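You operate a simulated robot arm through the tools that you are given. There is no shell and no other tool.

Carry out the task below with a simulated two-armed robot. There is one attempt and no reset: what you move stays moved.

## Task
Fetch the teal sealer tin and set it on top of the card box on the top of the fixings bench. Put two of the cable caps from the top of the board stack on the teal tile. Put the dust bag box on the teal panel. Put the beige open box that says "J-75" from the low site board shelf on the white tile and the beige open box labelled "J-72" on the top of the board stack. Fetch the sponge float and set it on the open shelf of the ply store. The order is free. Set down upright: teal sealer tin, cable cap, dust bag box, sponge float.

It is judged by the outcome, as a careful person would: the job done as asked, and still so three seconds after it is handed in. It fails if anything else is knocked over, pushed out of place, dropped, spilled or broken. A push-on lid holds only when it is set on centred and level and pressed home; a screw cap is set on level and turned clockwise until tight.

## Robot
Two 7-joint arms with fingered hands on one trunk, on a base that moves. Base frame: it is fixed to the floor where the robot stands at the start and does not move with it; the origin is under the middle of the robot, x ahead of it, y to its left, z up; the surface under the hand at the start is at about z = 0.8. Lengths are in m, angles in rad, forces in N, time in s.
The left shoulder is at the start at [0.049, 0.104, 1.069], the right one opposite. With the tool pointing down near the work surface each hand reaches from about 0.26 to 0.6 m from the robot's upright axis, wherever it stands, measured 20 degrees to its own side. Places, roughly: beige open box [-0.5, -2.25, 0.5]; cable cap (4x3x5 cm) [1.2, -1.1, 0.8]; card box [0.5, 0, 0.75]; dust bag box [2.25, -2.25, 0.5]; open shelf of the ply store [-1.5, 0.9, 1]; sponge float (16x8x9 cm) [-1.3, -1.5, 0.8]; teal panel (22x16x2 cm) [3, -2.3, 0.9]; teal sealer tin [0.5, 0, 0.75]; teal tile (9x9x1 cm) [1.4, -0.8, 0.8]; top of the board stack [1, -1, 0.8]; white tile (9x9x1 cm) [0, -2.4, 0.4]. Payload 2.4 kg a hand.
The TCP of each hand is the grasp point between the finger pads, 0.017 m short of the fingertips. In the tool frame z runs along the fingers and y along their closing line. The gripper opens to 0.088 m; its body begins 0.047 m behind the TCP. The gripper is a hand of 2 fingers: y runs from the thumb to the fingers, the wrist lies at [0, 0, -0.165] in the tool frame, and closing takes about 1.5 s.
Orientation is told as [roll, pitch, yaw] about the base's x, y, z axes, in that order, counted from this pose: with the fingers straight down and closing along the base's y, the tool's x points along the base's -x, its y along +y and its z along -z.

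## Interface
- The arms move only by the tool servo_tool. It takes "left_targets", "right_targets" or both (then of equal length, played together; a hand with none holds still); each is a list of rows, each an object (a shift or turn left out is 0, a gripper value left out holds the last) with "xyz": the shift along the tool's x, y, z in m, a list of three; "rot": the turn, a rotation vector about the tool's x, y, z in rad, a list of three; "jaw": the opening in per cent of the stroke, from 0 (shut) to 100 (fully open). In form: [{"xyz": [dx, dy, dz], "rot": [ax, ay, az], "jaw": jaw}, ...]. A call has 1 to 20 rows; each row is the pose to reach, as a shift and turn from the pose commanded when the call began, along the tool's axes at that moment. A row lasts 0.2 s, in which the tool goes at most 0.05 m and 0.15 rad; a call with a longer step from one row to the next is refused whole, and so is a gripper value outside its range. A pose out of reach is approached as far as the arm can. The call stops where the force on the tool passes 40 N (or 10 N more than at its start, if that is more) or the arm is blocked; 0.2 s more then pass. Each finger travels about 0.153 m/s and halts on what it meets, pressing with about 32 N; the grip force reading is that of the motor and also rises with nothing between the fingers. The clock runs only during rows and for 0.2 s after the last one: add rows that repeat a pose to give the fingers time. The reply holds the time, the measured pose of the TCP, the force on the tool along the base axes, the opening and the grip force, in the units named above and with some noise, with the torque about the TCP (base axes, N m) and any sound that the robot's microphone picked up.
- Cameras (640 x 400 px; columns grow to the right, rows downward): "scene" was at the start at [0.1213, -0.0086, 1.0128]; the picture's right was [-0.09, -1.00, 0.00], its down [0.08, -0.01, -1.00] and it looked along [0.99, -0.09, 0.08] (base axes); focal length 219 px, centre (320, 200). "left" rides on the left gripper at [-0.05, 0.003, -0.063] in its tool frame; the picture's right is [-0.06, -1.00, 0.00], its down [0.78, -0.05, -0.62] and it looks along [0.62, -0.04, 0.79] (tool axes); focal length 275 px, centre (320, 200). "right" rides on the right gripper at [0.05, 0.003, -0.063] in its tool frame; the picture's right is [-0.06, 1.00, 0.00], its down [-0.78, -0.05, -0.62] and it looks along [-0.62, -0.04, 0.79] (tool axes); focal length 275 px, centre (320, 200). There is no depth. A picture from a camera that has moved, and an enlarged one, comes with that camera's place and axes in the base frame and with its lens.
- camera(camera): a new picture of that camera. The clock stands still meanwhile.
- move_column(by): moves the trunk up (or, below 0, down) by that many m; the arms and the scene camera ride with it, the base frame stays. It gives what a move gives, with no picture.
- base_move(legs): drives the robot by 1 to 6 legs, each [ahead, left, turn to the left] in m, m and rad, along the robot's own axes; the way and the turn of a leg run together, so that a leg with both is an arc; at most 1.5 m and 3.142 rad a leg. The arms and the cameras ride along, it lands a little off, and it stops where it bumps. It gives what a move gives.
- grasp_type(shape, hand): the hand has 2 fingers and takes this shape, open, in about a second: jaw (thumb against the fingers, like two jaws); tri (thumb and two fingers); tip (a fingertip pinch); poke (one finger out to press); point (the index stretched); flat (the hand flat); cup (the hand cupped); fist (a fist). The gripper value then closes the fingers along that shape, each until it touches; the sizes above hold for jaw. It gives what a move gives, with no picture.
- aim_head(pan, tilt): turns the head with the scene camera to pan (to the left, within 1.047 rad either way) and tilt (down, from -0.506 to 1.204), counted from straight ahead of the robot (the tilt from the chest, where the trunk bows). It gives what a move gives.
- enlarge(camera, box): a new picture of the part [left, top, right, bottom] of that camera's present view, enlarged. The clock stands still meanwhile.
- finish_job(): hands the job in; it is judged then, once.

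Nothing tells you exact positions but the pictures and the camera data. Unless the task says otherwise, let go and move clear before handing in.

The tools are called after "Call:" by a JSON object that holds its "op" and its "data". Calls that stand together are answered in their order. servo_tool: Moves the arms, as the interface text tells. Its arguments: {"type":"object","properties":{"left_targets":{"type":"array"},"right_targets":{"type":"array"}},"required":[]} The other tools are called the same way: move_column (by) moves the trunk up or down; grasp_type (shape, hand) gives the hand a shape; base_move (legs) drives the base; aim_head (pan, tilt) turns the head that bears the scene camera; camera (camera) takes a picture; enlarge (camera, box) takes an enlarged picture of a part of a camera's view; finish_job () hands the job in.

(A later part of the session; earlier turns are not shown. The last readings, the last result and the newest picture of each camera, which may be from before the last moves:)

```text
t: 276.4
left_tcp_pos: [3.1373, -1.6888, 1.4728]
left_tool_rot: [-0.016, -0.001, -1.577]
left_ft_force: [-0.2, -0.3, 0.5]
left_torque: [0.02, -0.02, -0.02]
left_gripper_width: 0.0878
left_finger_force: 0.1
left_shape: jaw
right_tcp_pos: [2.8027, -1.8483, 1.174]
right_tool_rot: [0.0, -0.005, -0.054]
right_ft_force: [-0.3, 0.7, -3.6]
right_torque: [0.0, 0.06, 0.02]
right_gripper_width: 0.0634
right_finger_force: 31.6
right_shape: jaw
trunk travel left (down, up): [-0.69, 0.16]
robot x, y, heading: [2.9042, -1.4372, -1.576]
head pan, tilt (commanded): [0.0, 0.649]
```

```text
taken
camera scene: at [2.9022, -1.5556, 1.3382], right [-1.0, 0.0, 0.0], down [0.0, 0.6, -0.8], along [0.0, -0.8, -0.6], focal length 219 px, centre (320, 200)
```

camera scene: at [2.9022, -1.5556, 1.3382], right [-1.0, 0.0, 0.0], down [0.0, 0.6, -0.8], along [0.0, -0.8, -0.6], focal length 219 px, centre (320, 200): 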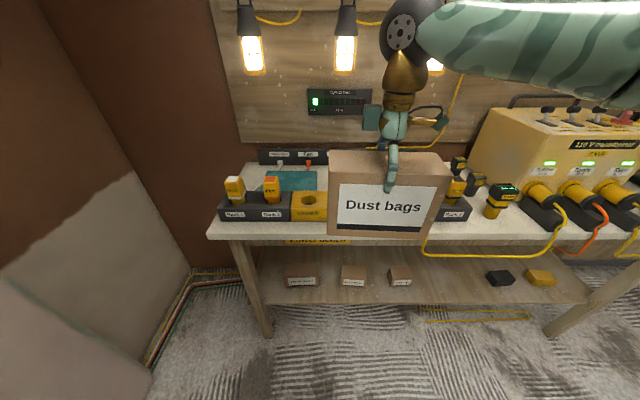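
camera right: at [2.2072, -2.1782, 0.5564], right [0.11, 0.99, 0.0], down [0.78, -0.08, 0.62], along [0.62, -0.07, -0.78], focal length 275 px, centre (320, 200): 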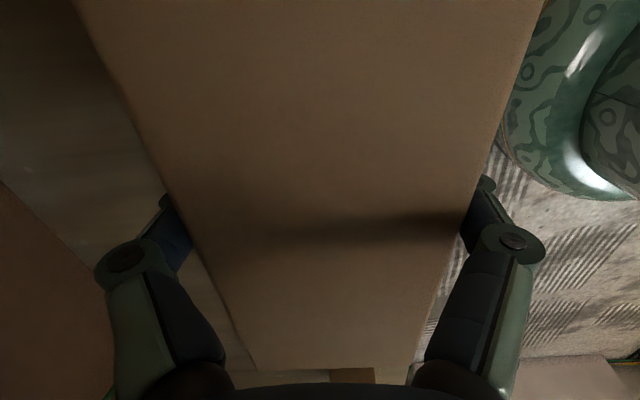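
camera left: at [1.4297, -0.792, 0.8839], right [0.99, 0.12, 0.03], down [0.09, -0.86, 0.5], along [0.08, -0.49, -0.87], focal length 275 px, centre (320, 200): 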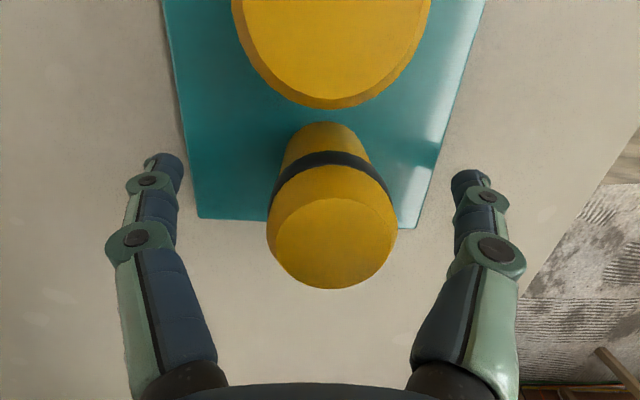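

The panel is partly visible behind the held box. I'll move the base a bit further left for a clearer view and to line up the hand.

Call:
{"op": "base_move", "data": {"legs": [[0, 0.12, 0]]}}

Call:
{"op": "camera", "data": {"camera": "scene"}}

Call:
{"op": "enlarge", "data": {"camera": "scene", "box": [240, 130, 440, 250]}}

Call:
{"op": "camera", "data": {"camera": "right"}}

```text
t: 277.6
left_tcp_pos: [3.2573, -1.6888, 1.4727]
left_tool_rot: [-0.018, 0.0, -1.574]
left_ft_force: [0.4, -0.8, -0.7]
left_torque: [0.0, 0.02, -0.01]
left_gripper_width: 0.0878
left_finger_force: 0.0
left_shape: jaw
right_tcp_pos: [2.9231, -1.85, 1.1742]
right_tool_rot: [-0.001, -0.001, -0.051]
right_ft_force: [-0.8, 0.6, -3.7]
right_torque: [-0.01, -0.03, 0.0]
right_gripper_width: 0.0632
right_finger_force: 31.6
right_shape: jaw
trunk travel left (down, up): [-0.69, 0.16]
robot x, y, heading: [3.0172, -1.444, -1.575]
head pan, tilt (commanded): [0.0, 0.649]
```

```text
taken
camera scene: at [3.0222, -1.5558, 1.3381], right [-1.0, 0.0, 0.0], down [0.0, 0.6, -0.8], along [0.0, -0.8, -0.6], focal length 219 px, centre (320, 200)
```

scene: 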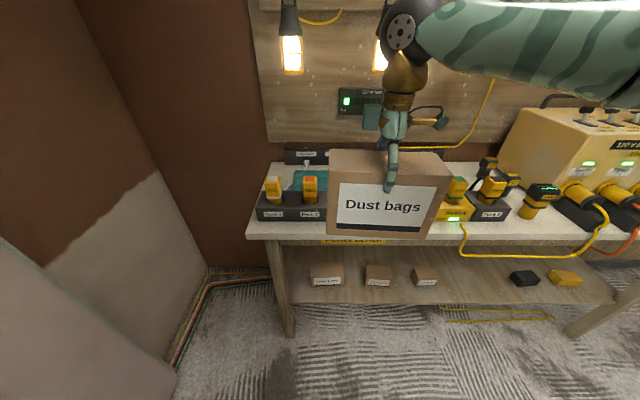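

```text
3.20 times, centred on (340, 190) of scene
camera zoom: at [3.0222, -1.5558, 1.3381], right [-1.0, 0.0, 0.0], down [0.0, 0.6, -0.8], along [0.0, -0.8, -0.6], focal length 701 px, centre (256, 232)
```

zoom: 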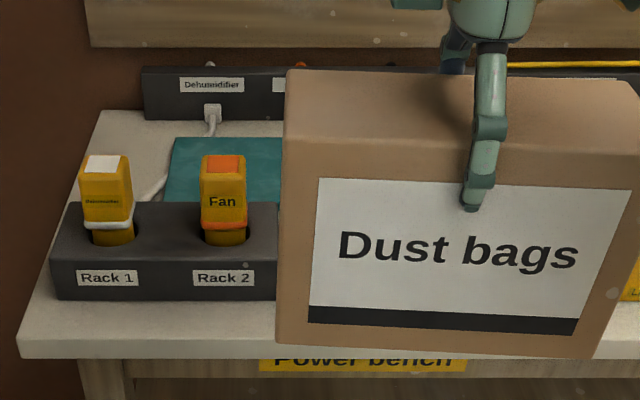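

```text
taken
camera right: at [2.8739, -1.844, 1.2365], right [0.11, 0.99, 0.0], down [0.78, -0.09, 0.62], along [0.62, -0.07, -0.78], focal length 275 px, centre (320, 200)
```

right: 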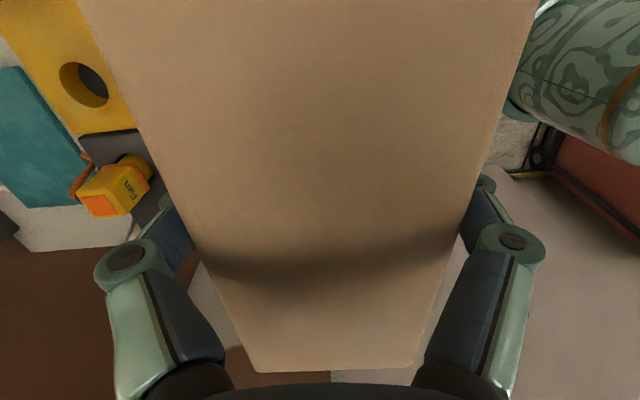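

I'll use the left wrist camera, tilted forward from above, to get an overhead view of the panel.

Call:
{"op": "servo_tool", "data": {"left_targets": [{"xyz": [-0.03, -0.01, 0.0], "rot": [0, -0.14, 0]}, {"xyz": [-0.06, -0.02, 0.0], "rot": [0, -0.28, 0]}, {"xyz": [-0.09, -0.03, 0.0], "rot": [0, -0.42, 0]}, {"xyz": [-0.12, -0.04, 0.0], "rot": [0, -0.56, 0]}, {"xyz": [-0.15, -0.05, 0.0], "rot": [0, -0.7, 0]}, {"xyz": [-0.18, -0.06, 0.0], "rot": [0, -0.84, 0]}, {"xyz": [-0.21, -0.07, 0.0], "rot": [0, -0.98, 0]}, {"xyz": [-0.24, -0.08, 0.0], "rot": [0, -1.1, 0]}, {"xyz": [-0.24, -0.08, 0.0], "rot": [0, -1.1, 0]}]}}

Call:
{"op": "camera", "data": {"camera": "left"}}

```text
t: 279.6
left_tcp_pos: [3.1782, -1.9299, 1.4726]
left_tool_rot: [-0.035, -1.102, -1.548]
left_ft_force: [0.5, 0.6, 0.1]
left_torque: [0.02, -0.01, -0.02]
left_gripper_width: 0.088
left_finger_force: 0.1
left_shape: jaw
right_tcp_pos: [2.9225, -1.849, 1.1736]
right_tool_rot: [0.0, -0.004, -0.051]
right_ft_force: [-0.6, -0.4, -3.6]
right_torque: [-0.01, 0.0, 0.02]
right_gripper_width: 0.0637
right_finger_force: 32.3
right_shape: jaw
trunk travel left (down, up): [-0.69, 0.16]
robot x, y, heading: [3.019, -1.438, -1.568]
head pan, tilt (commanded): [0.0, 0.649]
```

```text
taken
camera left: at [3.1819, -1.8931, 1.547], right [-1.0, -0.02, 0.07], down [-0.05, 0.91, -0.42], along [-0.06, -0.42, -0.91], focal length 275 px, centre (320, 200)
```

left: 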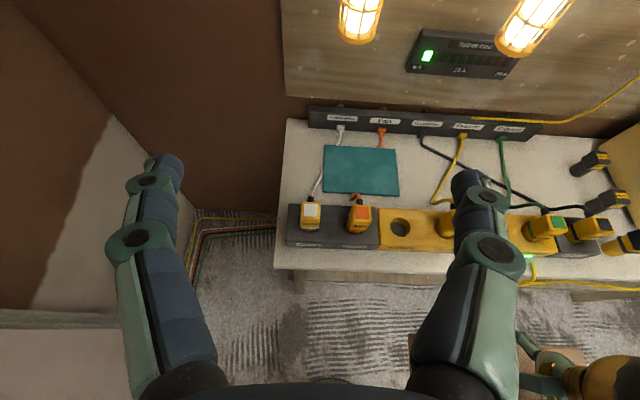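

Excellent: the panel is free on top. I'll enlarge to measure it and the plugs.

Call:
{"op": "enlarge", "data": {"camera": "left", "box": [270, 90, 430, 290]}}

Call:
{"op": "enlarge", "data": {"camera": "left", "box": [270, 110, 450, 260]}}

```text
2.00 times, centred on (350, 190) of left
camera zoom: at [3.1819, -1.8931, 1.547], right [-1.0, -0.02, 0.07], down [-0.05, 0.91, -0.42], along [-0.06, -0.42, -0.91], focal length 551 px, centre (260, 220)
```

zoom: 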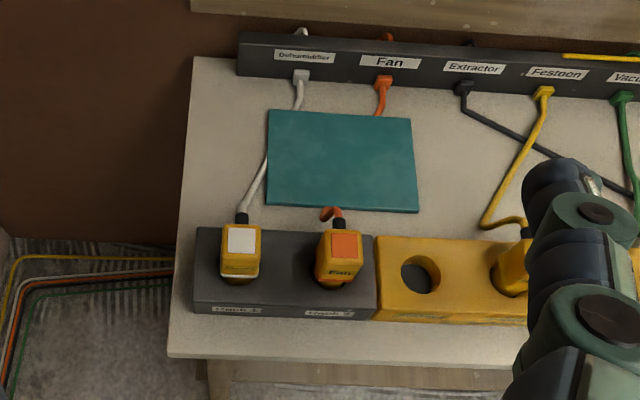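

```text
2.67 times, centred on (360, 185) of left
camera zoom: at [3.1819, -1.8931, 1.547], right [-1.0, -0.02, 0.07], down [-0.05, 0.91, -0.42], along [-0.06, -0.42, -0.91], focal length 734 px, centre (213, 240)
```

zoom: 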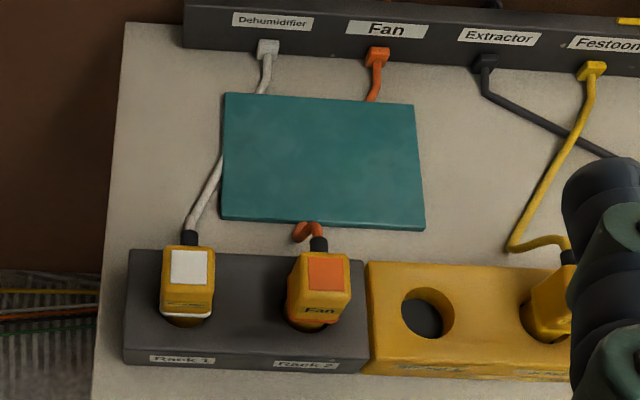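

The overhead view fixes the panel at x 2.906–3.127, y -2.402 to -2.246, top z≈0.85 (matching 22×16 cm); plugs in front reach about z≈1.0 and lamps hang at y≈-2.42. I'll pull the left hand aside as an observer, then drive in with the box held above the plugs.

Call:
{"op": "servo_tool", "data": {"left_targets": [{"xyz": [0.0135, 0.02, -0.027]}, {"xyz": [0.027, 0.04, -0.0535]}, {"xyz": [0.041, 0.06, -0.08]}, {"xyz": [0.0542, 0.08, -0.107]}, {"xyz": [0.0542, 0.08, -0.107]}]}}

Call:
{"op": "base_move", "data": {"legs": [[0, -0.02, 0], [0.2, 0, 0]]}}

Call:
{"op": "camera", "data": {"camera": "left"}}

Call:
{"op": "camera", "data": {"camera": "scene"}}

```text
t: 280.8
left_tcp_pos: [3.2578, -1.8082, 1.472]
left_tool_rot: [-0.035, -1.099, -1.544]
left_ft_force: [0.3, 0.0, -0.5]
left_torque: [-0.01, 0.03, -0.03]
left_gripper_width: 0.088
left_finger_force: 0.0
left_shape: jaw
right_tcp_pos: [2.923, -1.8511, 1.1744]
right_tool_rot: [0.001, -0.003, -0.052]
right_ft_force: [0.5, -0.2, -3.8]
right_torque: [0.03, -0.03, 0.0]
right_gripper_width: 0.0634
right_finger_force: 31.3
right_shape: jaw
trunk travel left (down, up): [-0.69, 0.16]
robot x, y, heading: [3.0224, -1.4413, -1.568]
head pan, tilt (commanded): [0.0, 0.649]
```

```text
t: 282.8
left_tcp_pos: [3.2376, -2.0103, 1.4707]
left_tool_rot: [-0.035, -1.1, -1.547]
left_ft_force: [-0.7, -0.3, 0.3]
left_torque: [-0.02, -0.01, 0.01]
left_gripper_width: 0.088
left_finger_force: 0.1
left_shape: jaw
right_tcp_pos: [2.9019, -2.0524, 1.1739]
right_tool_rot: [0.001, -0.004, -0.053]
right_ft_force: [-0.7, 0.5, -3.9]
right_torque: [-0.03, 0.0, 0.05]
right_gripper_width: 0.0636
right_finger_force: 32.2
right_shape: jaw
trunk travel left (down, up): [-0.69, 0.16]
robot x, y, heading: [2.9988, -1.6407, -1.57]
head pan, tilt (commanded): [0.0, 0.649]
```

```text
taken
camera left: at [3.2422, -1.9758, 1.5452], right [-1.0, -0.02, 0.07], down [-0.05, 0.91, -0.42], along [-0.06, -0.42, -0.91], focal length 275 px, centre (320, 200)
```

left: 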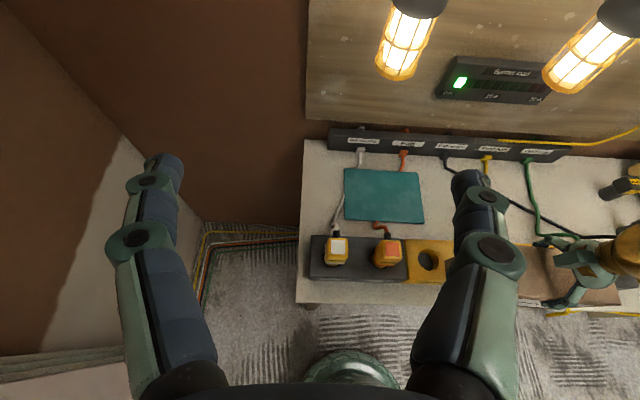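

```text
taken
camera scene: at [3.0006, -1.7582, 1.338], right [-1.0, 0.0, 0.0], down [0.0, 0.61, -0.8], along [0.0, -0.8, -0.61], focal length 219 px, centre (320, 200)
```

scene: 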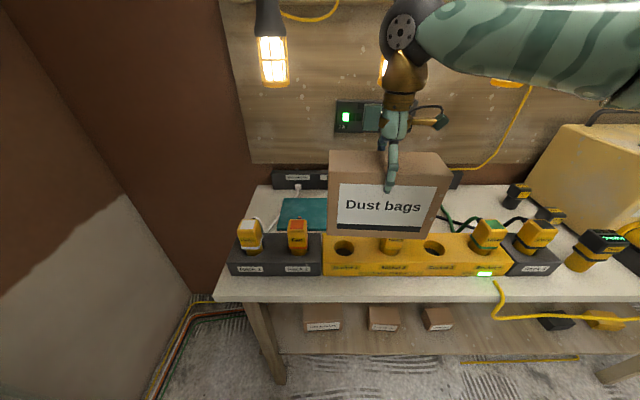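

Triangulating the lamp nearest my path gives about (3.11, -2.37), bottom z≈1.22, so I'll go over the plugs first, lower in front of the lamps, and only then move back onto the panel. First the last bit of driving.

Call:
{"op": "base_move", "data": {"legs": [[0.155, 0, 0]]}}

Call:
{"op": "camera", "data": {"camera": "scene"}}

Call:
{"op": "camera", "data": {"camera": "left"}}

```text
t: 284.1
left_tcp_pos: [3.2354, -2.1617, 1.4705]
left_tool_rot: [-0.035, -1.098, -1.552]
left_ft_force: [-0.2, -0.3, 0.4]
left_torque: [0.03, 0.0, -0.02]
left_gripper_width: 0.088
left_finger_force: 0.0
left_shape: jaw
right_tcp_pos: [2.8994, -2.201, 1.1735]
right_tool_rot: [0.002, -0.003, -0.058]
right_ft_force: [1.0, -0.3, -3.7]
right_torque: [0.0, 0.02, -0.06]
right_gripper_width: 0.0636
right_finger_force: 31.6
right_shape: jaw
trunk travel left (down, up): [-0.69, 0.16]
robot x, y, heading: [3.0026, -1.7906, -1.576]
head pan, tilt (commanded): [0.0, 0.649]
```

```text
taken
camera scene: at [2.9995, -1.9076, 1.338], right [-1.0, 0.01, 0.0], down [0.0, 0.61, -0.8], along [0.0, -0.8, -0.61], focal length 219 px, centre (320, 200)
```

scene: 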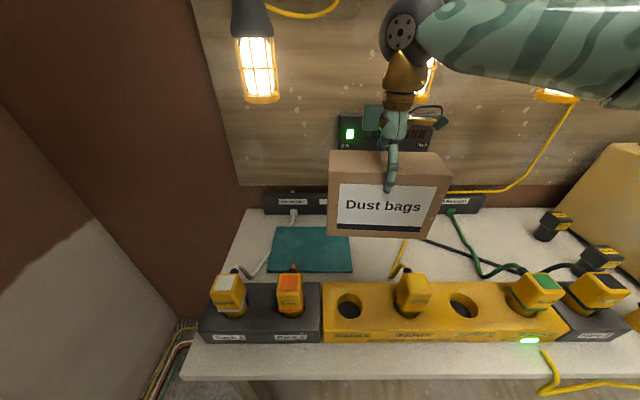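

```text
taken
camera left: at [3.2402, -2.1261, 1.5451], right [-1.0, -0.02, 0.07], down [-0.05, 0.91, -0.42], along [-0.06, -0.42, -0.91], focal length 275 px, centre (320, 200)
```

left: 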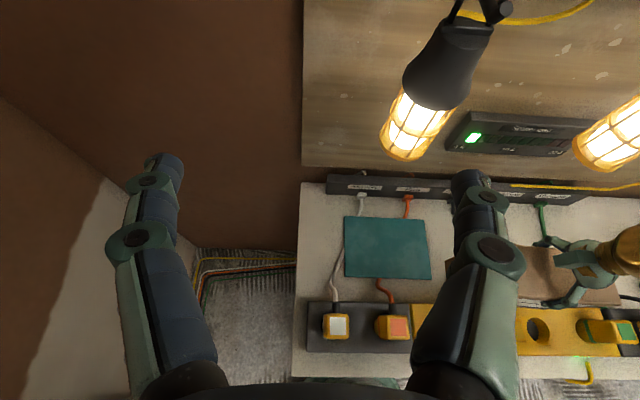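

I'm in place; the lamp is at about (3.11, -2.34, 1.23). I'll move the box past the plugs while staying left of the lamp line, before lowering.

Call:
{"op": "servo_tool", "data": {"right_targets": [{"xyz": [-0.024, -0.015, 0], "rot": [0, 0, -0.018]}, {"xyz": [-0.048, -0.03, 0], "rot": [0, 0, -0.036]}, {"xyz": [-0.0727, -0.0448, 0], "rot": [0, 0, -0.055]}, {"xyz": [-0.0727, -0.0448, 0], "rot": [0, 0, -0.055]}]}}

Call:
{"op": "camera", "data": {"camera": "scene"}}

Call:
{"op": "camera", "data": {"camera": "left"}}

```text
t: 285.1
left_tcp_pos: [3.2352, -2.1596, 1.471]
left_tool_rot: [-0.033, -1.101, -1.551]
left_ft_force: [0.1, 0.2, 0.4]
left_torque: [0.02, 0.01, 0.04]
left_gripper_width: 0.0878
left_finger_force: 0.0
left_shape: jaw
right_tcp_pos: [2.9664, -2.2463, 1.1754]
right_tool_rot: [0.0, -0.005, -0.003]
right_ft_force: [0.3, 0.4, -4.0]
right_torque: [0.01, 0.02, 0.01]
right_gripper_width: 0.0634
right_finger_force: 32.0
right_shape: jaw
trunk travel left (down, up): [-0.69, 0.16]
robot x, y, heading: [2.999, -1.7928, -1.573]
head pan, tilt (commanded): [0.0, 0.649]
```

```text
taken
camera scene: at [2.999, -1.906, 1.3381], right [-1.0, 0.01, 0.0], down [0.0, 0.6, -0.8], along [0.0, -0.8, -0.6], focal length 219 px, centre (320, 200)
```

scene: 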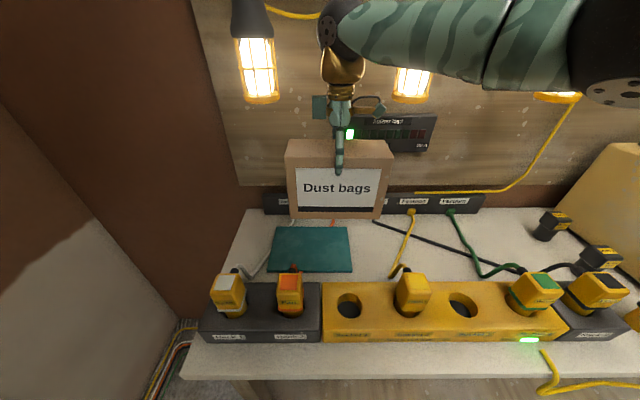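

```text
taken
camera left: at [3.2396, -2.1243, 1.5457], right [-1.0, -0.02, 0.07], down [-0.04, 0.91, -0.42], along [-0.06, -0.42, -0.91], focal length 275 px, centre (320, 200)
```

left: 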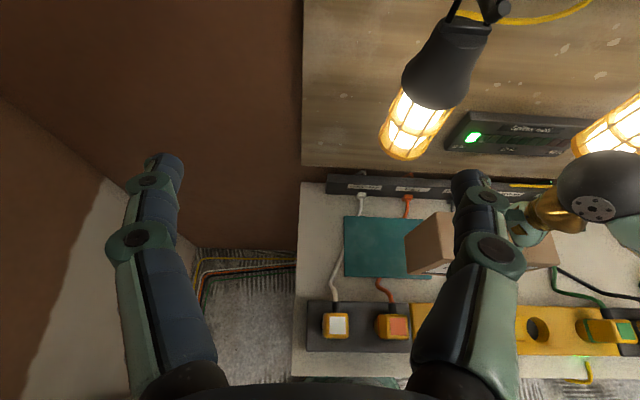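

The forearm and elbow are now close to the lamps at this height, so lowering comes next. First I'll check the orange cord behind the Fan plug relative to the box's path.

Call:
{"op": "enlarge", "data": {"camera": "scene", "box": [200, 180, 400, 330]}}

Call:
{"op": "enlarge", "data": {"camera": "left", "box": [310, 180, 510, 360]}}

Call:
{"op": "enlarge", "data": {"camera": "scene", "box": [380, 0, 640, 160]}}

```text
2.67 times, centred on (300, 255) of scene
camera zoom: at [2.999, -1.906, 1.3381], right [-1.0, 0.01, 0.0], down [0.0, 0.6, -0.8], along [0.0, -0.8, -0.6], focal length 584 px, centre (373, 53)
```

zoom: 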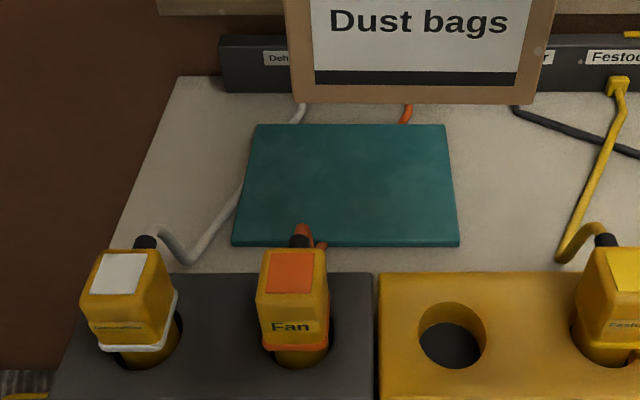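

```text
2.22 times, centred on (410, 270) of left
camera zoom: at [3.2396, -2.1243, 1.5457], right [-1.0, -0.02, 0.07], down [-0.04, 0.91, -0.42], along [-0.06, -0.42, -0.91], focal length 612 px, centre (120, 44)
```

zoom: 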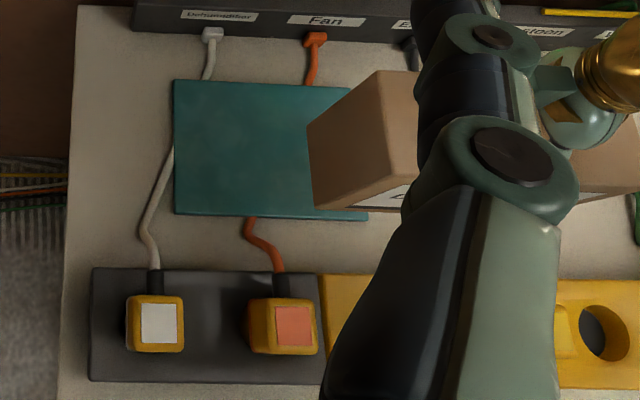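

```text
2.46 times, centred on (510, 80) of scene
camera zoom: at [2.999, -1.906, 1.3381], right [-1.0, 0.01, 0.0], down [0.0, 0.6, -0.8], along [0.0, -0.8, -0.6], focal length 539 px, centre (-148, 495)
```

zoom: 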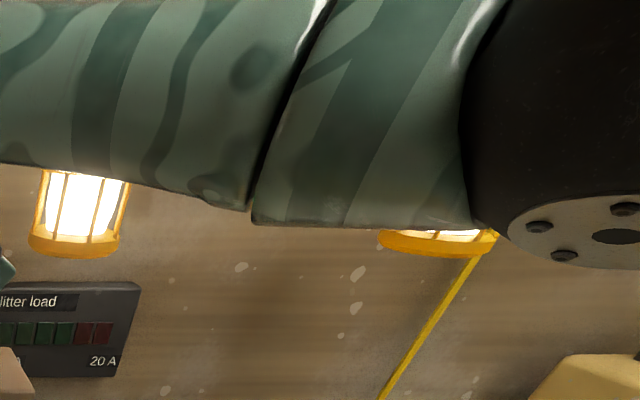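

The orange cord lies lower than the box's path (z≲0.88 there) and the forearm slopes away from the lamps, so lowering here is safe. I'll lower the trunk by 0.16 m.

Call:
{"op": "move_column", "data": {"by": -0.155}}

Call:
{"op": "camera", "data": {"camera": "scene"}}

Call:
{"op": "camera", "data": {"camera": "left"}}

```text
t: 286.9
left_tcp_pos: [3.2354, -2.1592, 1.3154]
left_tool_rot: [-0.035, -1.099, -1.551]
left_ft_force: [0.0, 0.7, 1.0]
left_torque: [0.01, 0.01, -0.01]
left_gripper_width: 0.0878
left_finger_force: 0.1
left_shape: jaw
right_tcp_pos: [2.9704, -2.2485, 1.02]
right_tool_rot: [-0.001, -0.004, -0.002]
right_ft_force: [0.4, -1.0, -3.0]
right_torque: [-0.01, 0.03, 0.03]
right_gripper_width: 0.0633
right_finger_force: 32.2
right_shape: jaw
trunk travel left (down, up): [-0.535, 0.315]
robot x, y, heading: [2.9985, -1.788, -1.576]
head pan, tilt (commanded): [0.0, 0.649]
```

```text
taken
camera scene: at [2.9996, -1.9072, 1.1828], right [-1.0, 0.01, 0.0], down [0.0, 0.6, -0.8], along [0.0, -0.8, -0.6], focal length 219 px, centre (320, 200)
```

scene: 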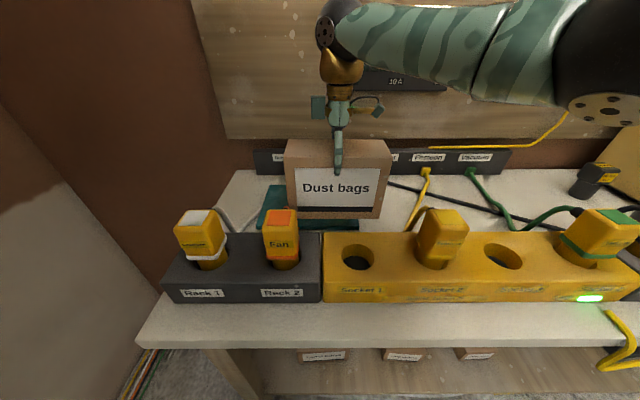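

```text
taken
camera left: at [3.2403, -2.1243, 1.3905], right [-1.0, -0.02, 0.07], down [-0.04, 0.91, -0.42], along [-0.06, -0.42, -0.91], focal length 275 px, centre (320, 200)
```

left: 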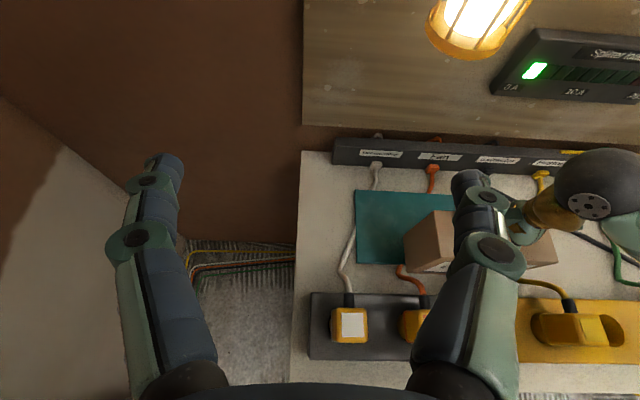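

The box is behind the plugs and above the panel's near part. I'll ease it back partway, lower a bit more, and then centre it.

Call:
{"op": "servo_tool", "data": {"right_targets": [{"xyz": [-0.01, -0.022, 0]}, {"xyz": [-0.02, -0.045, 0]}, {"xyz": [-0.02, -0.045, 0]}]}}

Call:
{"op": "move_column", "data": {"by": -0.03}}

Call:
{"op": "servo_tool", "data": {"right_targets": [{"xyz": [-0.013, -0.014, 0]}, {"xyz": [-0.027, -0.0285, 0]}, {"xyz": [-0.027, -0.0285, 0]}]}}

Call:
{"op": "camera", "data": {"camera": "left"}}

Call:
{"op": "camera", "data": {"camera": "scene"}}

```text
t: 287.7
left_tcp_pos: [3.2349, -2.1592, 1.3161]
left_tool_rot: [-0.035, -1.1, -1.552]
left_ft_force: [0.3, 0.2, -0.7]
left_torque: [0.03, 0.03, -0.01]
left_gripper_width: 0.0879
left_finger_force: 0.1
left_shape: jaw
right_tcp_pos: [2.9886, -2.2921, 1.0215]
right_tool_rot: [-0.001, -0.001, -0.001]
right_ft_force: [0.3, 1.3, -3.0]
right_torque: [0.01, 0.01, -0.01]
right_gripper_width: 0.0638
right_finger_force: 32.6
right_shape: jaw
trunk travel left (down, up): [-0.535, 0.315]
robot x, y, heading: [3.0003, -1.7949, -1.576]
head pan, tilt (commanded): [0.0, 0.649]
```

```text
t: 288.5
left_tcp_pos: [3.235, -2.1595, 1.2857]
left_tool_rot: [-0.033, -1.1, -1.552]
left_ft_force: [-0.5, -1.2, 0.4]
left_torque: [0.02, -0.03, 0.02]
left_gripper_width: 0.0877
left_finger_force: 0.2
left_shape: jaw
right_tcp_pos: [2.9899, -2.293, 0.99]
right_tool_rot: [0.001, -0.003, -0.003]
right_ft_force: [0.1, 0.4, -3.7]
right_torque: [0.03, 0.01, 0.01]
right_gripper_width: 0.0637
right_finger_force: 32.1
right_shape: jaw
trunk travel left (down, up): [-0.505, 0.345]
robot x, y, heading: [2.9996, -1.7893, -1.575]
head pan, tilt (commanded): [0.0, 0.649]
```

```text
t: 289.3
left_tcp_pos: [3.2353, -2.1592, 1.286]
left_tool_rot: [-0.034, -1.099, -1.552]
left_ft_force: [-0.4, -0.3, 0.3]
left_torque: [-0.02, 0.01, 0.01]
left_gripper_width: 0.0881
left_finger_force: 0.3
left_shape: jaw
right_tcp_pos: [3.0067, -2.2977, 0.9965]
right_tool_rot: [0.001, -0.003, -0.003]
right_ft_force: [0.7, 0.8, -2.7]
right_torque: [0.01, -0.01, 0.01]
right_gripper_width: 0.0635
right_finger_force: 31.6
right_shape: jaw
right hand out of reach, approached as far as the arm can: row 1, 2, 3
trunk travel left (down, up): [-0.505, 0.345]
robot x, y, heading: [2.9981, -1.7932, -1.579]
head pan, tilt (commanded): [0.0, 0.649]
```

```text
taken
camera left: at [3.2402, -2.1245, 1.3605], right [-1.0, -0.02, 0.07], down [-0.05, 0.91, -0.42], along [-0.06, -0.42, -0.91], focal length 275 px, centre (320, 200)
```

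left: 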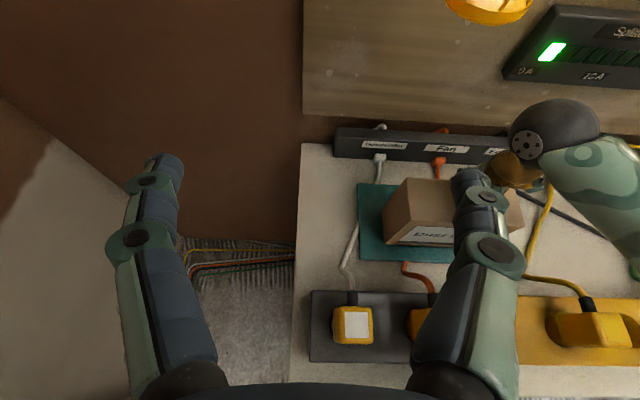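

```text
taken
camera scene: at [2.9995, -1.9077, 1.1526], right [-1.0, 0.01, 0.0], down [0.0, 0.6, -0.8], along [0.0, -0.8, -0.6], focal length 219 px, centre (320, 200)
```

scene: 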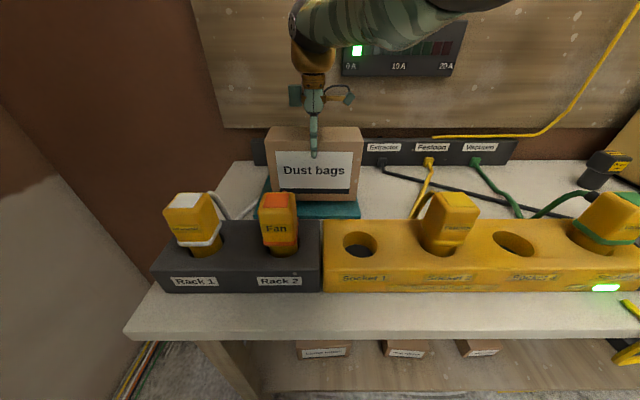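

The arm is at its reach limit, with the box already fully over the panel. I'll creep the base forward 1.5 cm to centre it better, then lower with the trunk.

Call:
{"op": "base_move", "data": {"legs": [[0.015, 0, 0]]}}

Call:
{"op": "move_column", "data": {"by": -0.02}}

Call:
{"op": "enlarge", "data": {"camera": "left", "box": [330, 140, 550, 300]}}

Call:
{"op": "enlarge", "data": {"camera": "scene", "box": [240, 100, 400, 240]}}

```text
t: 290.1
left_tcp_pos: [3.2353, -2.1762, 1.2854]
left_tool_rot: [-0.035, -1.098, -1.553]
left_ft_force: [0.7, 0.3, 0.2]
left_torque: [0.01, 0.04, 0.0]
left_gripper_width: 0.088
left_finger_force: 0.0
left_shape: jaw
right_tcp_pos: [3.0086, -2.3127, 0.9945]
right_tool_rot: [0.002, -0.004, -0.002]
right_ft_force: [-0.1, 0.3, -3.7]
right_torque: [0.02, 0.01, -0.02]
right_gripper_width: 0.0636
right_finger_force: 32.0
right_shape: jaw
trunk travel left (down, up): [-0.505, 0.345]
robot x, y, heading: [2.9956, -1.806, -1.58]
head pan, tilt (commanded): [0.0, 0.649]
```

```text
t: 290.7
left_tcp_pos: [3.2355, -2.1742, 1.2671]
left_tool_rot: [-0.034, -1.099, -1.552]
left_ft_force: [-0.2, -0.8, 0.1]
left_torque: [0.0, 0.0, 0.01]
left_gripper_width: 0.0879
left_finger_force: 0.0
left_shape: jaw
right_tcp_pos: [3.0069, -2.3127, 0.9761]
right_tool_rot: [-0.002, -0.003, -0.001]
right_ft_force: [0.1, -2.7, 6.7]
right_torque: [0.18, -0.01, -0.03]
right_gripper_width: 0.0628
right_finger_force: 31.9
right_shape: jaw
trunk travel left (down, up): [-0.485, 0.365]
robot x, y, heading: [2.9996, -1.8006, -1.578]
head pan, tilt (commanded): [0.0, 0.649]
```

```text
2.50 times, centred on (440, 220) of left
camera zoom: at [3.2403, -2.1394, 1.3407], right [-1.0, -0.02, 0.07], down [-0.05, 0.91, -0.42], along [-0.06, -0.42, -0.91], focal length 688 px, centre (20, 150)
```

zoom: 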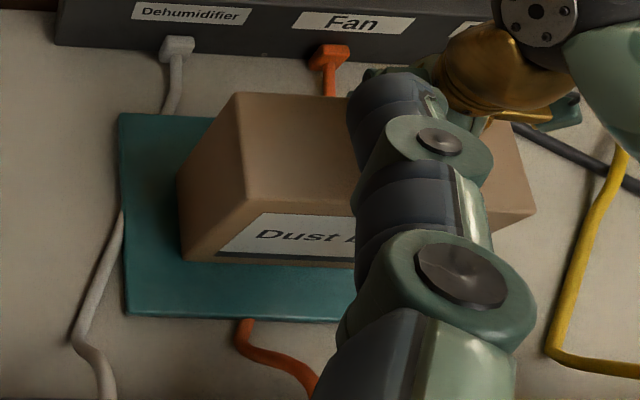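

```text
2.86 times, centred on (320, 170) of scene
camera zoom: at [2.9995, -1.923, 1.1326], right [-1.0, 0.01, 0.0], down [0.0, 0.6, -0.8], along [0.0, -0.8, -0.6], focal length 626 px, centre (320, 286)
```

zoom: 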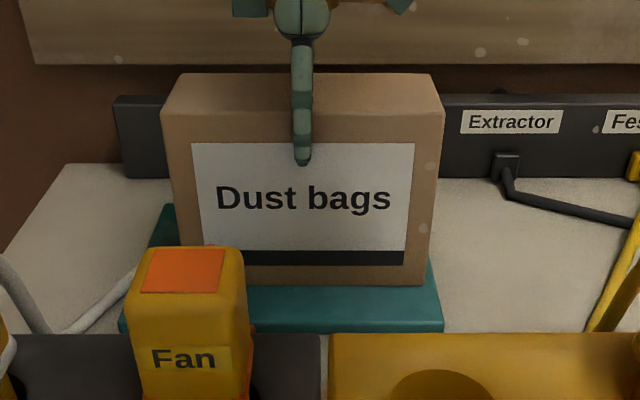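

The box is resting on the panel (weight taken, +10 N change). I'll open the fingers slowly.

Call:
{"op": "servo_tool", "data": {"right_targets": [{"jaw": 74}, {"jaw": 78}, {"jaw": 85}, {"jaw": 92}, {"jaw": 100}, {"jaw": 100}, {"jaw": 100}]}}

Call:
{"op": "camera", "data": {"camera": "right"}}

Call:
{"op": "enlarge", "data": {"camera": "scene", "box": [240, 100, 400, 240]}}

```text
t: 292.3
left_tcp_pos: [3.2348, -2.1751, 1.2668]
left_tool_rot: [-0.035, -1.101, -1.552]
left_ft_force: [1.3, 0.1, 0.5]
left_torque: [-0.01, -0.01, 0.01]
left_gripper_width: 0.0884
left_finger_force: 0.2
left_shape: jaw
right_tcp_pos: [3.0074, -2.3121, 0.9755]
right_tool_rot: [0.0, -0.005, -0.001]
right_ft_force: [-0.1, -1.7, 0.7]
right_torque: [-0.04, 0.01, 0.0]
right_gripper_width: 0.0877
right_finger_force: 0.0
right_shape: jaw
trunk travel left (down, up): [-0.485, 0.365]
robot x, y, heading: [2.9974, -1.8095, -1.577]
head pan, tilt (commanded): [0.0, 0.649]
```

```text
taken
camera right: at [2.9571, -2.3093, 1.0376], right [0.06, 1.0, 0.0], down [0.78, -0.05, 0.62], along [0.62, -0.04, -0.78], focal length 275 px, centre (320, 200)
```

right: 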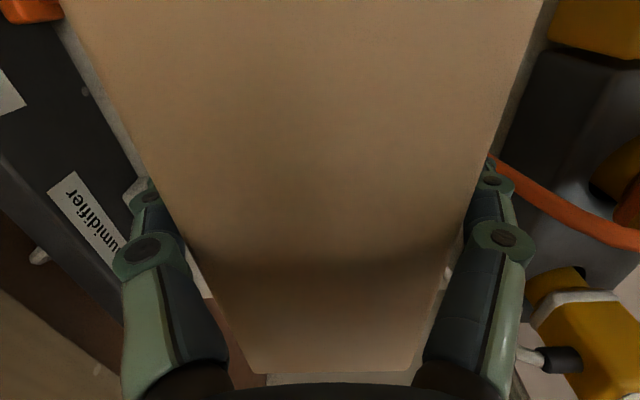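

```text
2.86 times, centred on (320, 170) of scene
camera zoom: at [2.9995, -1.923, 1.1325], right [-1.0, 0.01, 0.0], down [0.0, 0.6, -0.8], along [0.0, -0.8, -0.6], focal length 626 px, centre (320, 286)
```

zoom: 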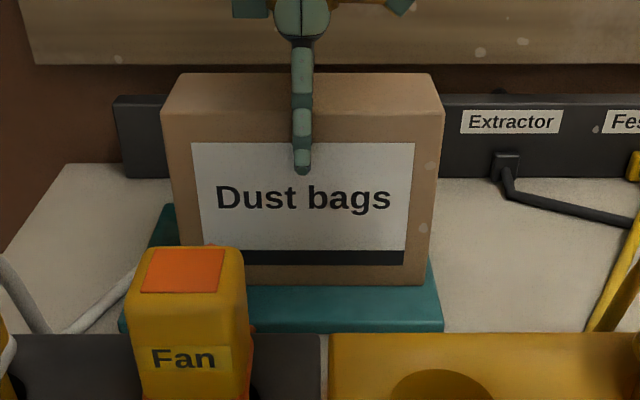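

Released; the box stands square on the panel. I'll raise just enough to clear its top, back off under the lamps' line, then raise further before passing the plugs.

Call:
{"op": "move_column", "data": {"by": 0.048}}

Call:
{"op": "camera", "data": {"camera": "right"}}

Call:
{"op": "base_move", "data": {"legs": [[-0.07, 0, 0]]}}

Call:
{"op": "camera", "data": {"camera": "scene"}}

```text
t: 293.2
left_tcp_pos: [3.2352, -2.1746, 1.3136]
left_tool_rot: [-0.035, -1.099, -1.55]
left_ft_force: [-0.4, -0.3, 1.1]
left_torque: [0.02, -0.04, 0.0]
left_gripper_width: 0.0879
left_finger_force: 0.1
left_shape: jaw
right_tcp_pos: [3.0062, -2.3126, 1.023]
right_tool_rot: [0.0, -0.002, -0.001]
right_ft_force: [0.6, 0.7, -0.2]
right_torque: [-0.02, -0.03, 0.02]
right_gripper_width: 0.088
right_finger_force: 0.0
right_shape: jaw
trunk travel left (down, up): [-0.533, 0.317]
robot x, y, heading: [3.0006, -1.8054, -1.58]
head pan, tilt (commanded): [0.0, 0.649]
```

```text
taken
camera right: at [2.9568, -2.3083, 1.0856], right [0.06, 1.0, 0.0], down [0.78, -0.05, 0.62], along [0.62, -0.04, -0.78], focal length 275 px, centre (320, 200)
```

right: 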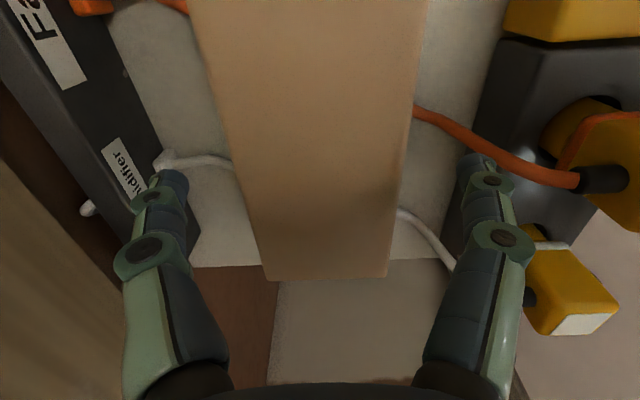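

```text
t: 294.2
left_tcp_pos: [3.2377, -2.1057, 1.3142]
left_tool_rot: [-0.034, -1.101, -1.548]
left_ft_force: [0.4, 0.1, 0.6]
left_torque: [-0.01, 0.02, 0.01]
left_gripper_width: 0.0879
left_finger_force: 0.1
left_shape: jaw
right_tcp_pos: [3.008, -2.2428, 1.0233]
right_tool_rot: [-0.001, -0.003, -0.002]
right_ft_force: [-0.8, 0.4, 0.2]
right_torque: [0.01, 0.0, -0.01]
right_gripper_width: 0.0876
right_finger_force: 0.0
right_shape: jaw
trunk travel left (down, up): [-0.533, 0.317]
robot x, y, heading: [2.9997, -1.7411, -1.576]
head pan, tilt (commanded): [0.0, 0.649]
```

```text
taken
camera scene: at [3.0, -1.8534, 1.1809], right [-1.0, 0.0, 0.0], down [0.0, 0.6, -0.8], along [0.0, -0.8, -0.6], focal length 219 px, centre (320, 200)
```

scene: 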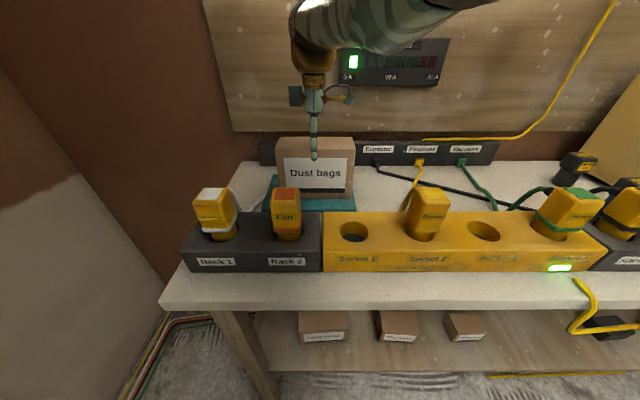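

The dust bag box stands on the teal panel. Now I'll rise and back away from the bench.

Call:
{"op": "move_column", "data": {"by": 0.14}}

Call:
{"op": "base_move", "data": {"legs": [[-0.28, 0, 0]]}}

Call:
{"op": "camera", "data": {"camera": "scene"}}

Call:
{"op": "enlarge", "data": {"camera": "left", "box": [270, 60, 470, 220]}}

```text
t: 295.9
left_tcp_pos: [3.2366, -2.1062, 1.4532]
left_tool_rot: [-0.036, -1.1, -1.55]
left_ft_force: [-0.2, 0.1, -0.4]
left_torque: [0.04, 0.0, -0.04]
left_gripper_width: 0.088
left_finger_force: 0.0
left_shape: jaw
right_tcp_pos: [3.0076, -2.2436, 1.1705]
right_tool_rot: [-0.013, -0.003, -0.002]
right_ft_force: [0.3, -0.9, 0.2]
right_torque: [0.02, -0.02, 0.01]
right_gripper_width: 0.0876
right_finger_force: 0.0
right_shape: jaw
trunk travel left (down, up): [-0.673, 0.177]
robot x, y, heading: [3.0015, -1.7422, -1.573]
head pan, tilt (commanded): [0.0, 0.649]
```

```text
t: 297.9
left_tcp_pos: [3.2356, -1.8267, 1.454]
left_tool_rot: [-0.034, -1.103, -1.561]
left_ft_force: [-0.3, 0.9, 0.3]
left_torque: [-0.01, 0.01, 0.03]
left_gripper_width: 0.0878
left_finger_force: 0.1
left_shape: jaw
right_tcp_pos: [3.0046, -1.9603, 1.1705]
right_tool_rot: [-0.014, -0.003, -0.014]
right_ft_force: [-0.4, 0.8, 0.6]
right_torque: [-0.02, -0.01, -0.01]
right_gripper_width: 0.0878
right_finger_force: 0.1
right_shape: jaw
trunk travel left (down, up): [-0.673, 0.177]
robot x, y, heading: [3.0024, -1.4585, -1.59]
head pan, tilt (commanded): [0.0, 0.649]
```

```text
taken
camera scene: at [3.0016, -1.5711, 1.3212], right [-1.0, 0.02, 0.0], down [0.01, 0.6, -0.8], along [-0.01, -0.8, -0.6], focal length 219 px, centre (320, 200)
```

scene: 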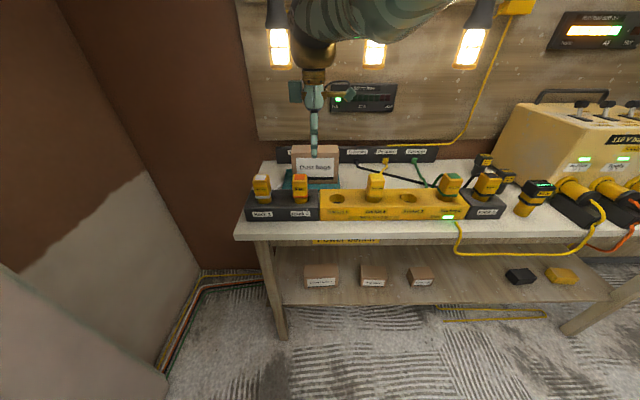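

```text
2.50 times, centred on (370, 140) of left
camera zoom: at [3.2401, -1.7917, 1.5288], right [-1.0, -0.01, 0.07], down [-0.04, 0.91, -0.42], along [-0.06, -0.42, -0.91], focal length 688 px, centre (195, 350)
```

zoom: 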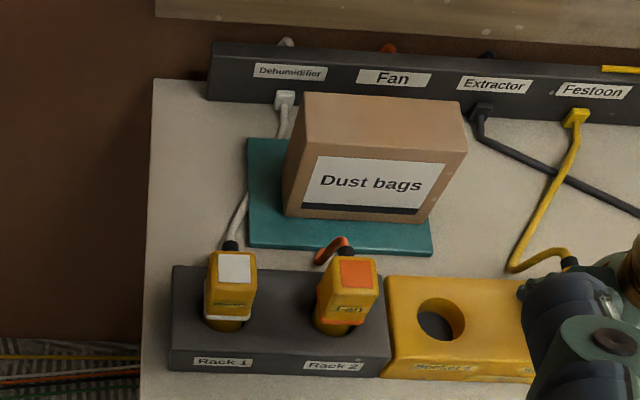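

Call:
{"op": "enlarge", "data": {"camera": "left", "box": [360, 90, 440, 150]}}

Call:
{"op": "enlarge", "data": {"camera": "scene", "box": [270, 130, 370, 205]}}

```text
6.67 times, centred on (400, 120) of left
camera zoom: at [3.2401, -1.7917, 1.5288], right [-1.0, -0.01, 0.07], down [-0.04, 0.91, -0.42], along [-0.06, -0.42, -0.91], focal length 1835 px, centre (-213, 733)
```

zoom: 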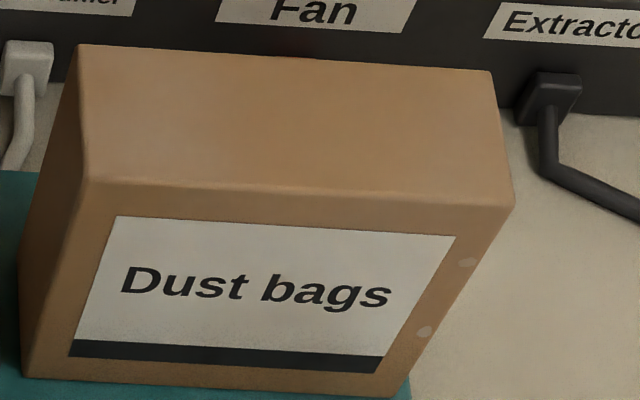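

```text
5.33 times, centred on (320, 168) of scene
camera zoom: at [3.0016, -1.5711, 1.3212], right [-1.0, 0.02, 0.0], down [0.01, 0.6, -0.8], along [-0.01, -0.8, -0.6], focal length 1168 px, centre (320, 373)
```

zoom: 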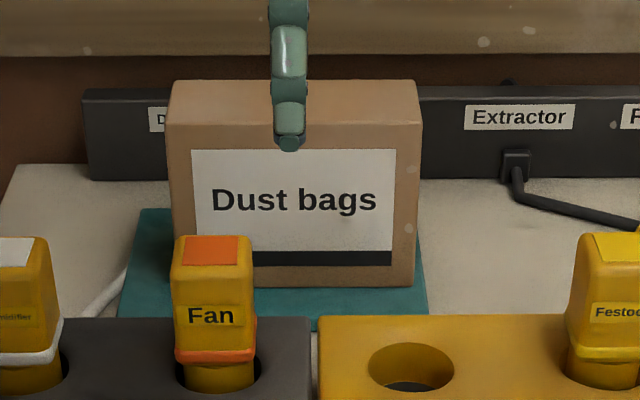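

The box is fully on the panel (about 9 mm to spare on its right side, more elsewhere). Now I'll re-park both hands, lower the trunk to travelling height and head for the sponge float.

Call:
{"op": "servo_tool", "data": {"right_targets": [{"xyz": [0.0125, 0.011, -0.01], "rot": [0, 0, 0.13]}, {"xyz": [0.025, 0.022, -0.02], "rot": [0, 0, 0.26]}, {"xyz": [0.0375, 0.033, -0.03], "rot": [0, 0, 0.39]}, {"xyz": [0.05, 0.044, -0.04], "rot": [0, 0, 0.52]}, {"xyz": [0.0625, 0.055, -0.05], "rot": [0, 0, 0.65]}, {"xyz": [0.075, 0.066, -0.06], "rot": [0, 0, 0.78]}, {"xyz": [0.0875, 0.077, -0.07], "rot": [0, 0, 0.91]}, {"xyz": [0.1, 0.088, -0.08], "rot": [0, 0, 1.04]}, {"xyz": [0.1125, 0.1, -0.09], "rot": [0, 0, 1.17]}, {"xyz": [0.125, 0.11, -0.1], "rot": [0, 0, 1.3]}, {"xyz": [0.1375, 0.12, -0.1], "rot": [0, 0, 1.43]}, {"xyz": [0.15, 0.13, -0.1], "rot": [0, 0, 1.556]}], "left_targets": [{"xyz": [0.004, 0, -0.0075], "rot": [0, 0.1, 0]}, {"xyz": [0.008, 0, -0.015], "rot": [0, 0.2, 0]}, {"xyz": [0.012, 0, -0.0225], "rot": [0, 0.3, 0]}, {"xyz": [0.016, 0, -0.03], "rot": [0, 0.4, 0]}, {"xyz": [0.02, 0, -0.0375], "rot": [0, 0.5, 0]}, {"xyz": [0.024, 0, -0.045], "rot": [0, 0.6, 0]}, {"xyz": [0.028, 0, -0.0525], "rot": [0, 0.7, 0]}, {"xyz": [0.032, 0, -0.06], "rot": [0, 0.8, 0]}, {"xyz": [0.036, 0, -0.0675], "rot": [0, 0.9, 0]}, {"xyz": [0.04, 0, -0.075], "rot": [0, 1.0, 0]}, {"xyz": [0.044, 0, -0.0825], "rot": [0, 1.1, 0]}, {"xyz": [0.044, 0, -0.0891], "rot": [0, 1.1, 0]}]}}

Call:
{"op": "move_column", "data": {"by": -0.3}}

Call:
{"op": "aim_head", "data": {"pan": -1.0, "tilt": 0.3}}

Call:
{"op": "camera", "data": {"camera": "scene"}}

```text
t: 300.5
left_tcp_pos: [3.2368, -1.7269, 1.4562]
left_tool_rot: [-0.015, 0.002, -1.594]
left_ft_force: [0.1, -0.7, 0.0]
left_torque: [0.01, 0.04, 0.03]
left_gripper_width: 0.0877
left_finger_force: 0.1
left_shape: jaw
right_tcp_pos: [2.8574, -1.8287, 1.2674]
right_tool_rot: [0.001, -0.013, -1.57]
right_ft_force: [0.0, -1.0, -0.2]
right_torque: [-0.03, -0.03, -0.05]
right_gripper_width: 0.088
right_finger_force: 0.0
right_shape: jaw
trunk travel left (down, up): [-0.673, 0.177]
robot x, y, heading: [3.0029, -1.4598, -1.584]
head pan, tilt (commanded): [0.0, 0.649]
```

```text
t: 303.5
left_tcp_pos: [3.2377, -1.7285, 1.1561]
left_tool_rot: [-0.016, -0.001, -1.592]
left_ft_force: [-0.8, 0.1, 0.0]
left_torque: [0.0, 0.02, 0.01]
left_gripper_width: 0.0878
left_finger_force: 0.0
left_shape: jaw
right_tcp_pos: [2.8561, -1.828, 0.9681]
right_tool_rot: [-0.001, -0.015, -1.57]
right_ft_force: [-0.1, 0.5, -0.7]
right_torque: [0.02, 0.01, 0.0]
right_gripper_width: 0.0883
right_finger_force: 0.0
right_shape: jaw
trunk travel left (down, up): [-0.373, 0.477]
robot x, y, heading: [3.0006, -1.456, -1.587]
head pan, tilt (commanded): [0.0, 0.649]
```

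```text
t: 304.7
left_tcp_pos: [3.237, -1.7277, 1.1554]
left_tool_rot: [-0.017, -0.001, -1.592]
left_ft_force: [-0.7, -0.9, 0.8]
left_torque: [0.02, 0.02, -0.03]
left_gripper_width: 0.0878
left_finger_force: 0.0
left_shape: jaw
right_tcp_pos: [2.8558, -1.8297, 0.9687]
right_tool_rot: [0.002, -0.014, -1.567]
right_ft_force: [0.0, -0.5, 0.5]
right_torque: [0.03, 0.02, 0.02]
right_gripper_width: 0.0878
right_finger_force: 0.1
right_shape: jaw
trunk travel left (down, up): [-0.373, 0.477]
robot x, y, heading: [3.0054, -1.4557, -1.585]
head pan, tilt (commanded): [-1.0, 0.3]
```

```text
taken
camera scene: at [2.9235, -1.5389, 1.0515], right [-0.53, 0.85, 0.0], down [0.25, 0.16, -0.96], along [-0.81, -0.5, -0.3], focal length 219 px, centre (320, 200)
```

scene: 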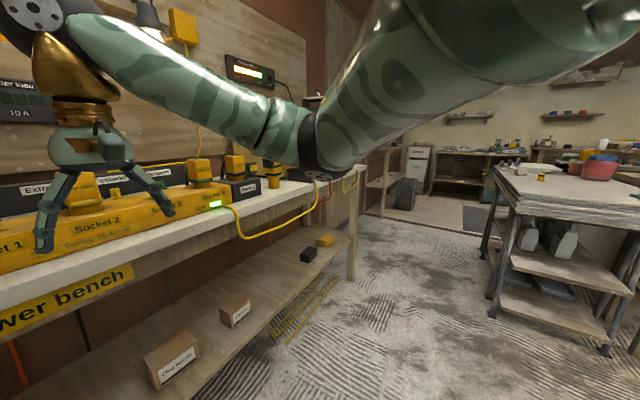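

The way back west is visible. I'll raise the trunk a bit so elbows clear everything on the stack, turn to face west, and drive back along the corridor in stages.

Call:
{"op": "move_column", "data": {"by": 0.2}}

Call:
{"op": "base_move", "data": {"legs": [[0, 0, -1.556], [1.25, 0, 0]]}}

Call:
{"op": "aim_head", "data": {"pan": 0, "tilt": 0.4}}

Call:
{"op": "camera", "data": {"camera": "scene"}}

```text
t: 306.9
left_tcp_pos: [3.2369, -1.7277, 1.3558]
left_tool_rot: [-0.018, -0.001, -1.592]
left_ft_force: [-0.4, -0.3, 0.3]
left_torque: [0.01, -0.01, 0.02]
left_gripper_width: 0.0882
left_finger_force: 0.1
left_shape: jaw
right_tcp_pos: [2.8563, -1.828, 1.1679]
right_tool_rot: [0.003, -0.014, -1.572]
right_ft_force: [0.0, 0.8, -0.4]
right_torque: [0.0, 0.01, 0.01]
right_gripper_width: 0.0878
right_finger_force: 0.0
right_shape: jaw
trunk travel left (down, up): [-0.573, 0.277]
robot x, y, heading: [3.0074, -1.4596, -1.582]
head pan, tilt (commanded): [-1.0, 0.3]
```

```text
t: 316.8
left_tcp_pos: [1.5357, -1.6887, 1.3559]
left_tool_rot: [-0.016, -0.002, 3.131]
left_ft_force: [-0.5, 0.1, -0.4]
left_torque: [0.0, -0.01, -0.03]
left_gripper_width: 0.0879
left_finger_force: 0.1
left_shape: jaw
right_tcp_pos: [1.4314, -1.3087, 1.1674]
right_tool_rot: [0.003, -0.012, -3.127]
right_ft_force: [0.1, 0.5, 0.0]
right_torque: [0.01, -0.03, 0.01]
right_gripper_width: 0.0878
right_finger_force: 0.1
right_shape: jaw
trunk travel left (down, up): [-0.573, 0.277]
robot x, y, heading: [1.8019, -1.4521, 3.137]
head pan, tilt (commanded): [-1.0, 0.3]
```

```text
t: 318.1
left_tcp_pos: [1.5364, -1.6891, 1.3558]
left_tool_rot: [-0.016, -0.002, 3.13]
left_ft_force: [-0.2, -0.7, 0.2]
left_torque: [0.01, 0.02, 0.02]
left_gripper_width: 0.0879
left_finger_force: 0.0
left_shape: jaw
right_tcp_pos: [1.4311, -1.3093, 1.1689]
right_tool_rot: [0.002, -0.013, -3.128]
right_ft_force: [-0.7, 0.0, 0.2]
right_torque: [0.03, -0.01, 0.02]
right_gripper_width: 0.0877
right_finger_force: 0.0
right_shape: jaw
trunk travel left (down, up): [-0.573, 0.277]
robot x, y, heading: [1.8044, -1.4515, 3.14]
head pan, tilt (commanded): [0.0, 0.4]
```

```text
taken
camera scene: at [1.6839, -1.4512, 1.2434], right [0.01, 1.0, 0.0], down [0.39, 0.0, -0.92], along [-0.92, 0.0, -0.39], focal length 219 px, centre (320, 200)
```

scene: 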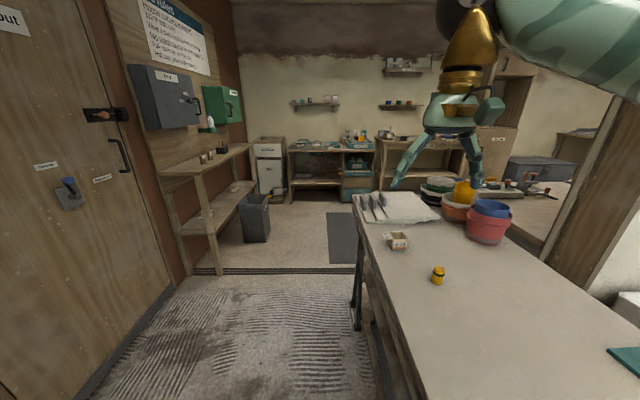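

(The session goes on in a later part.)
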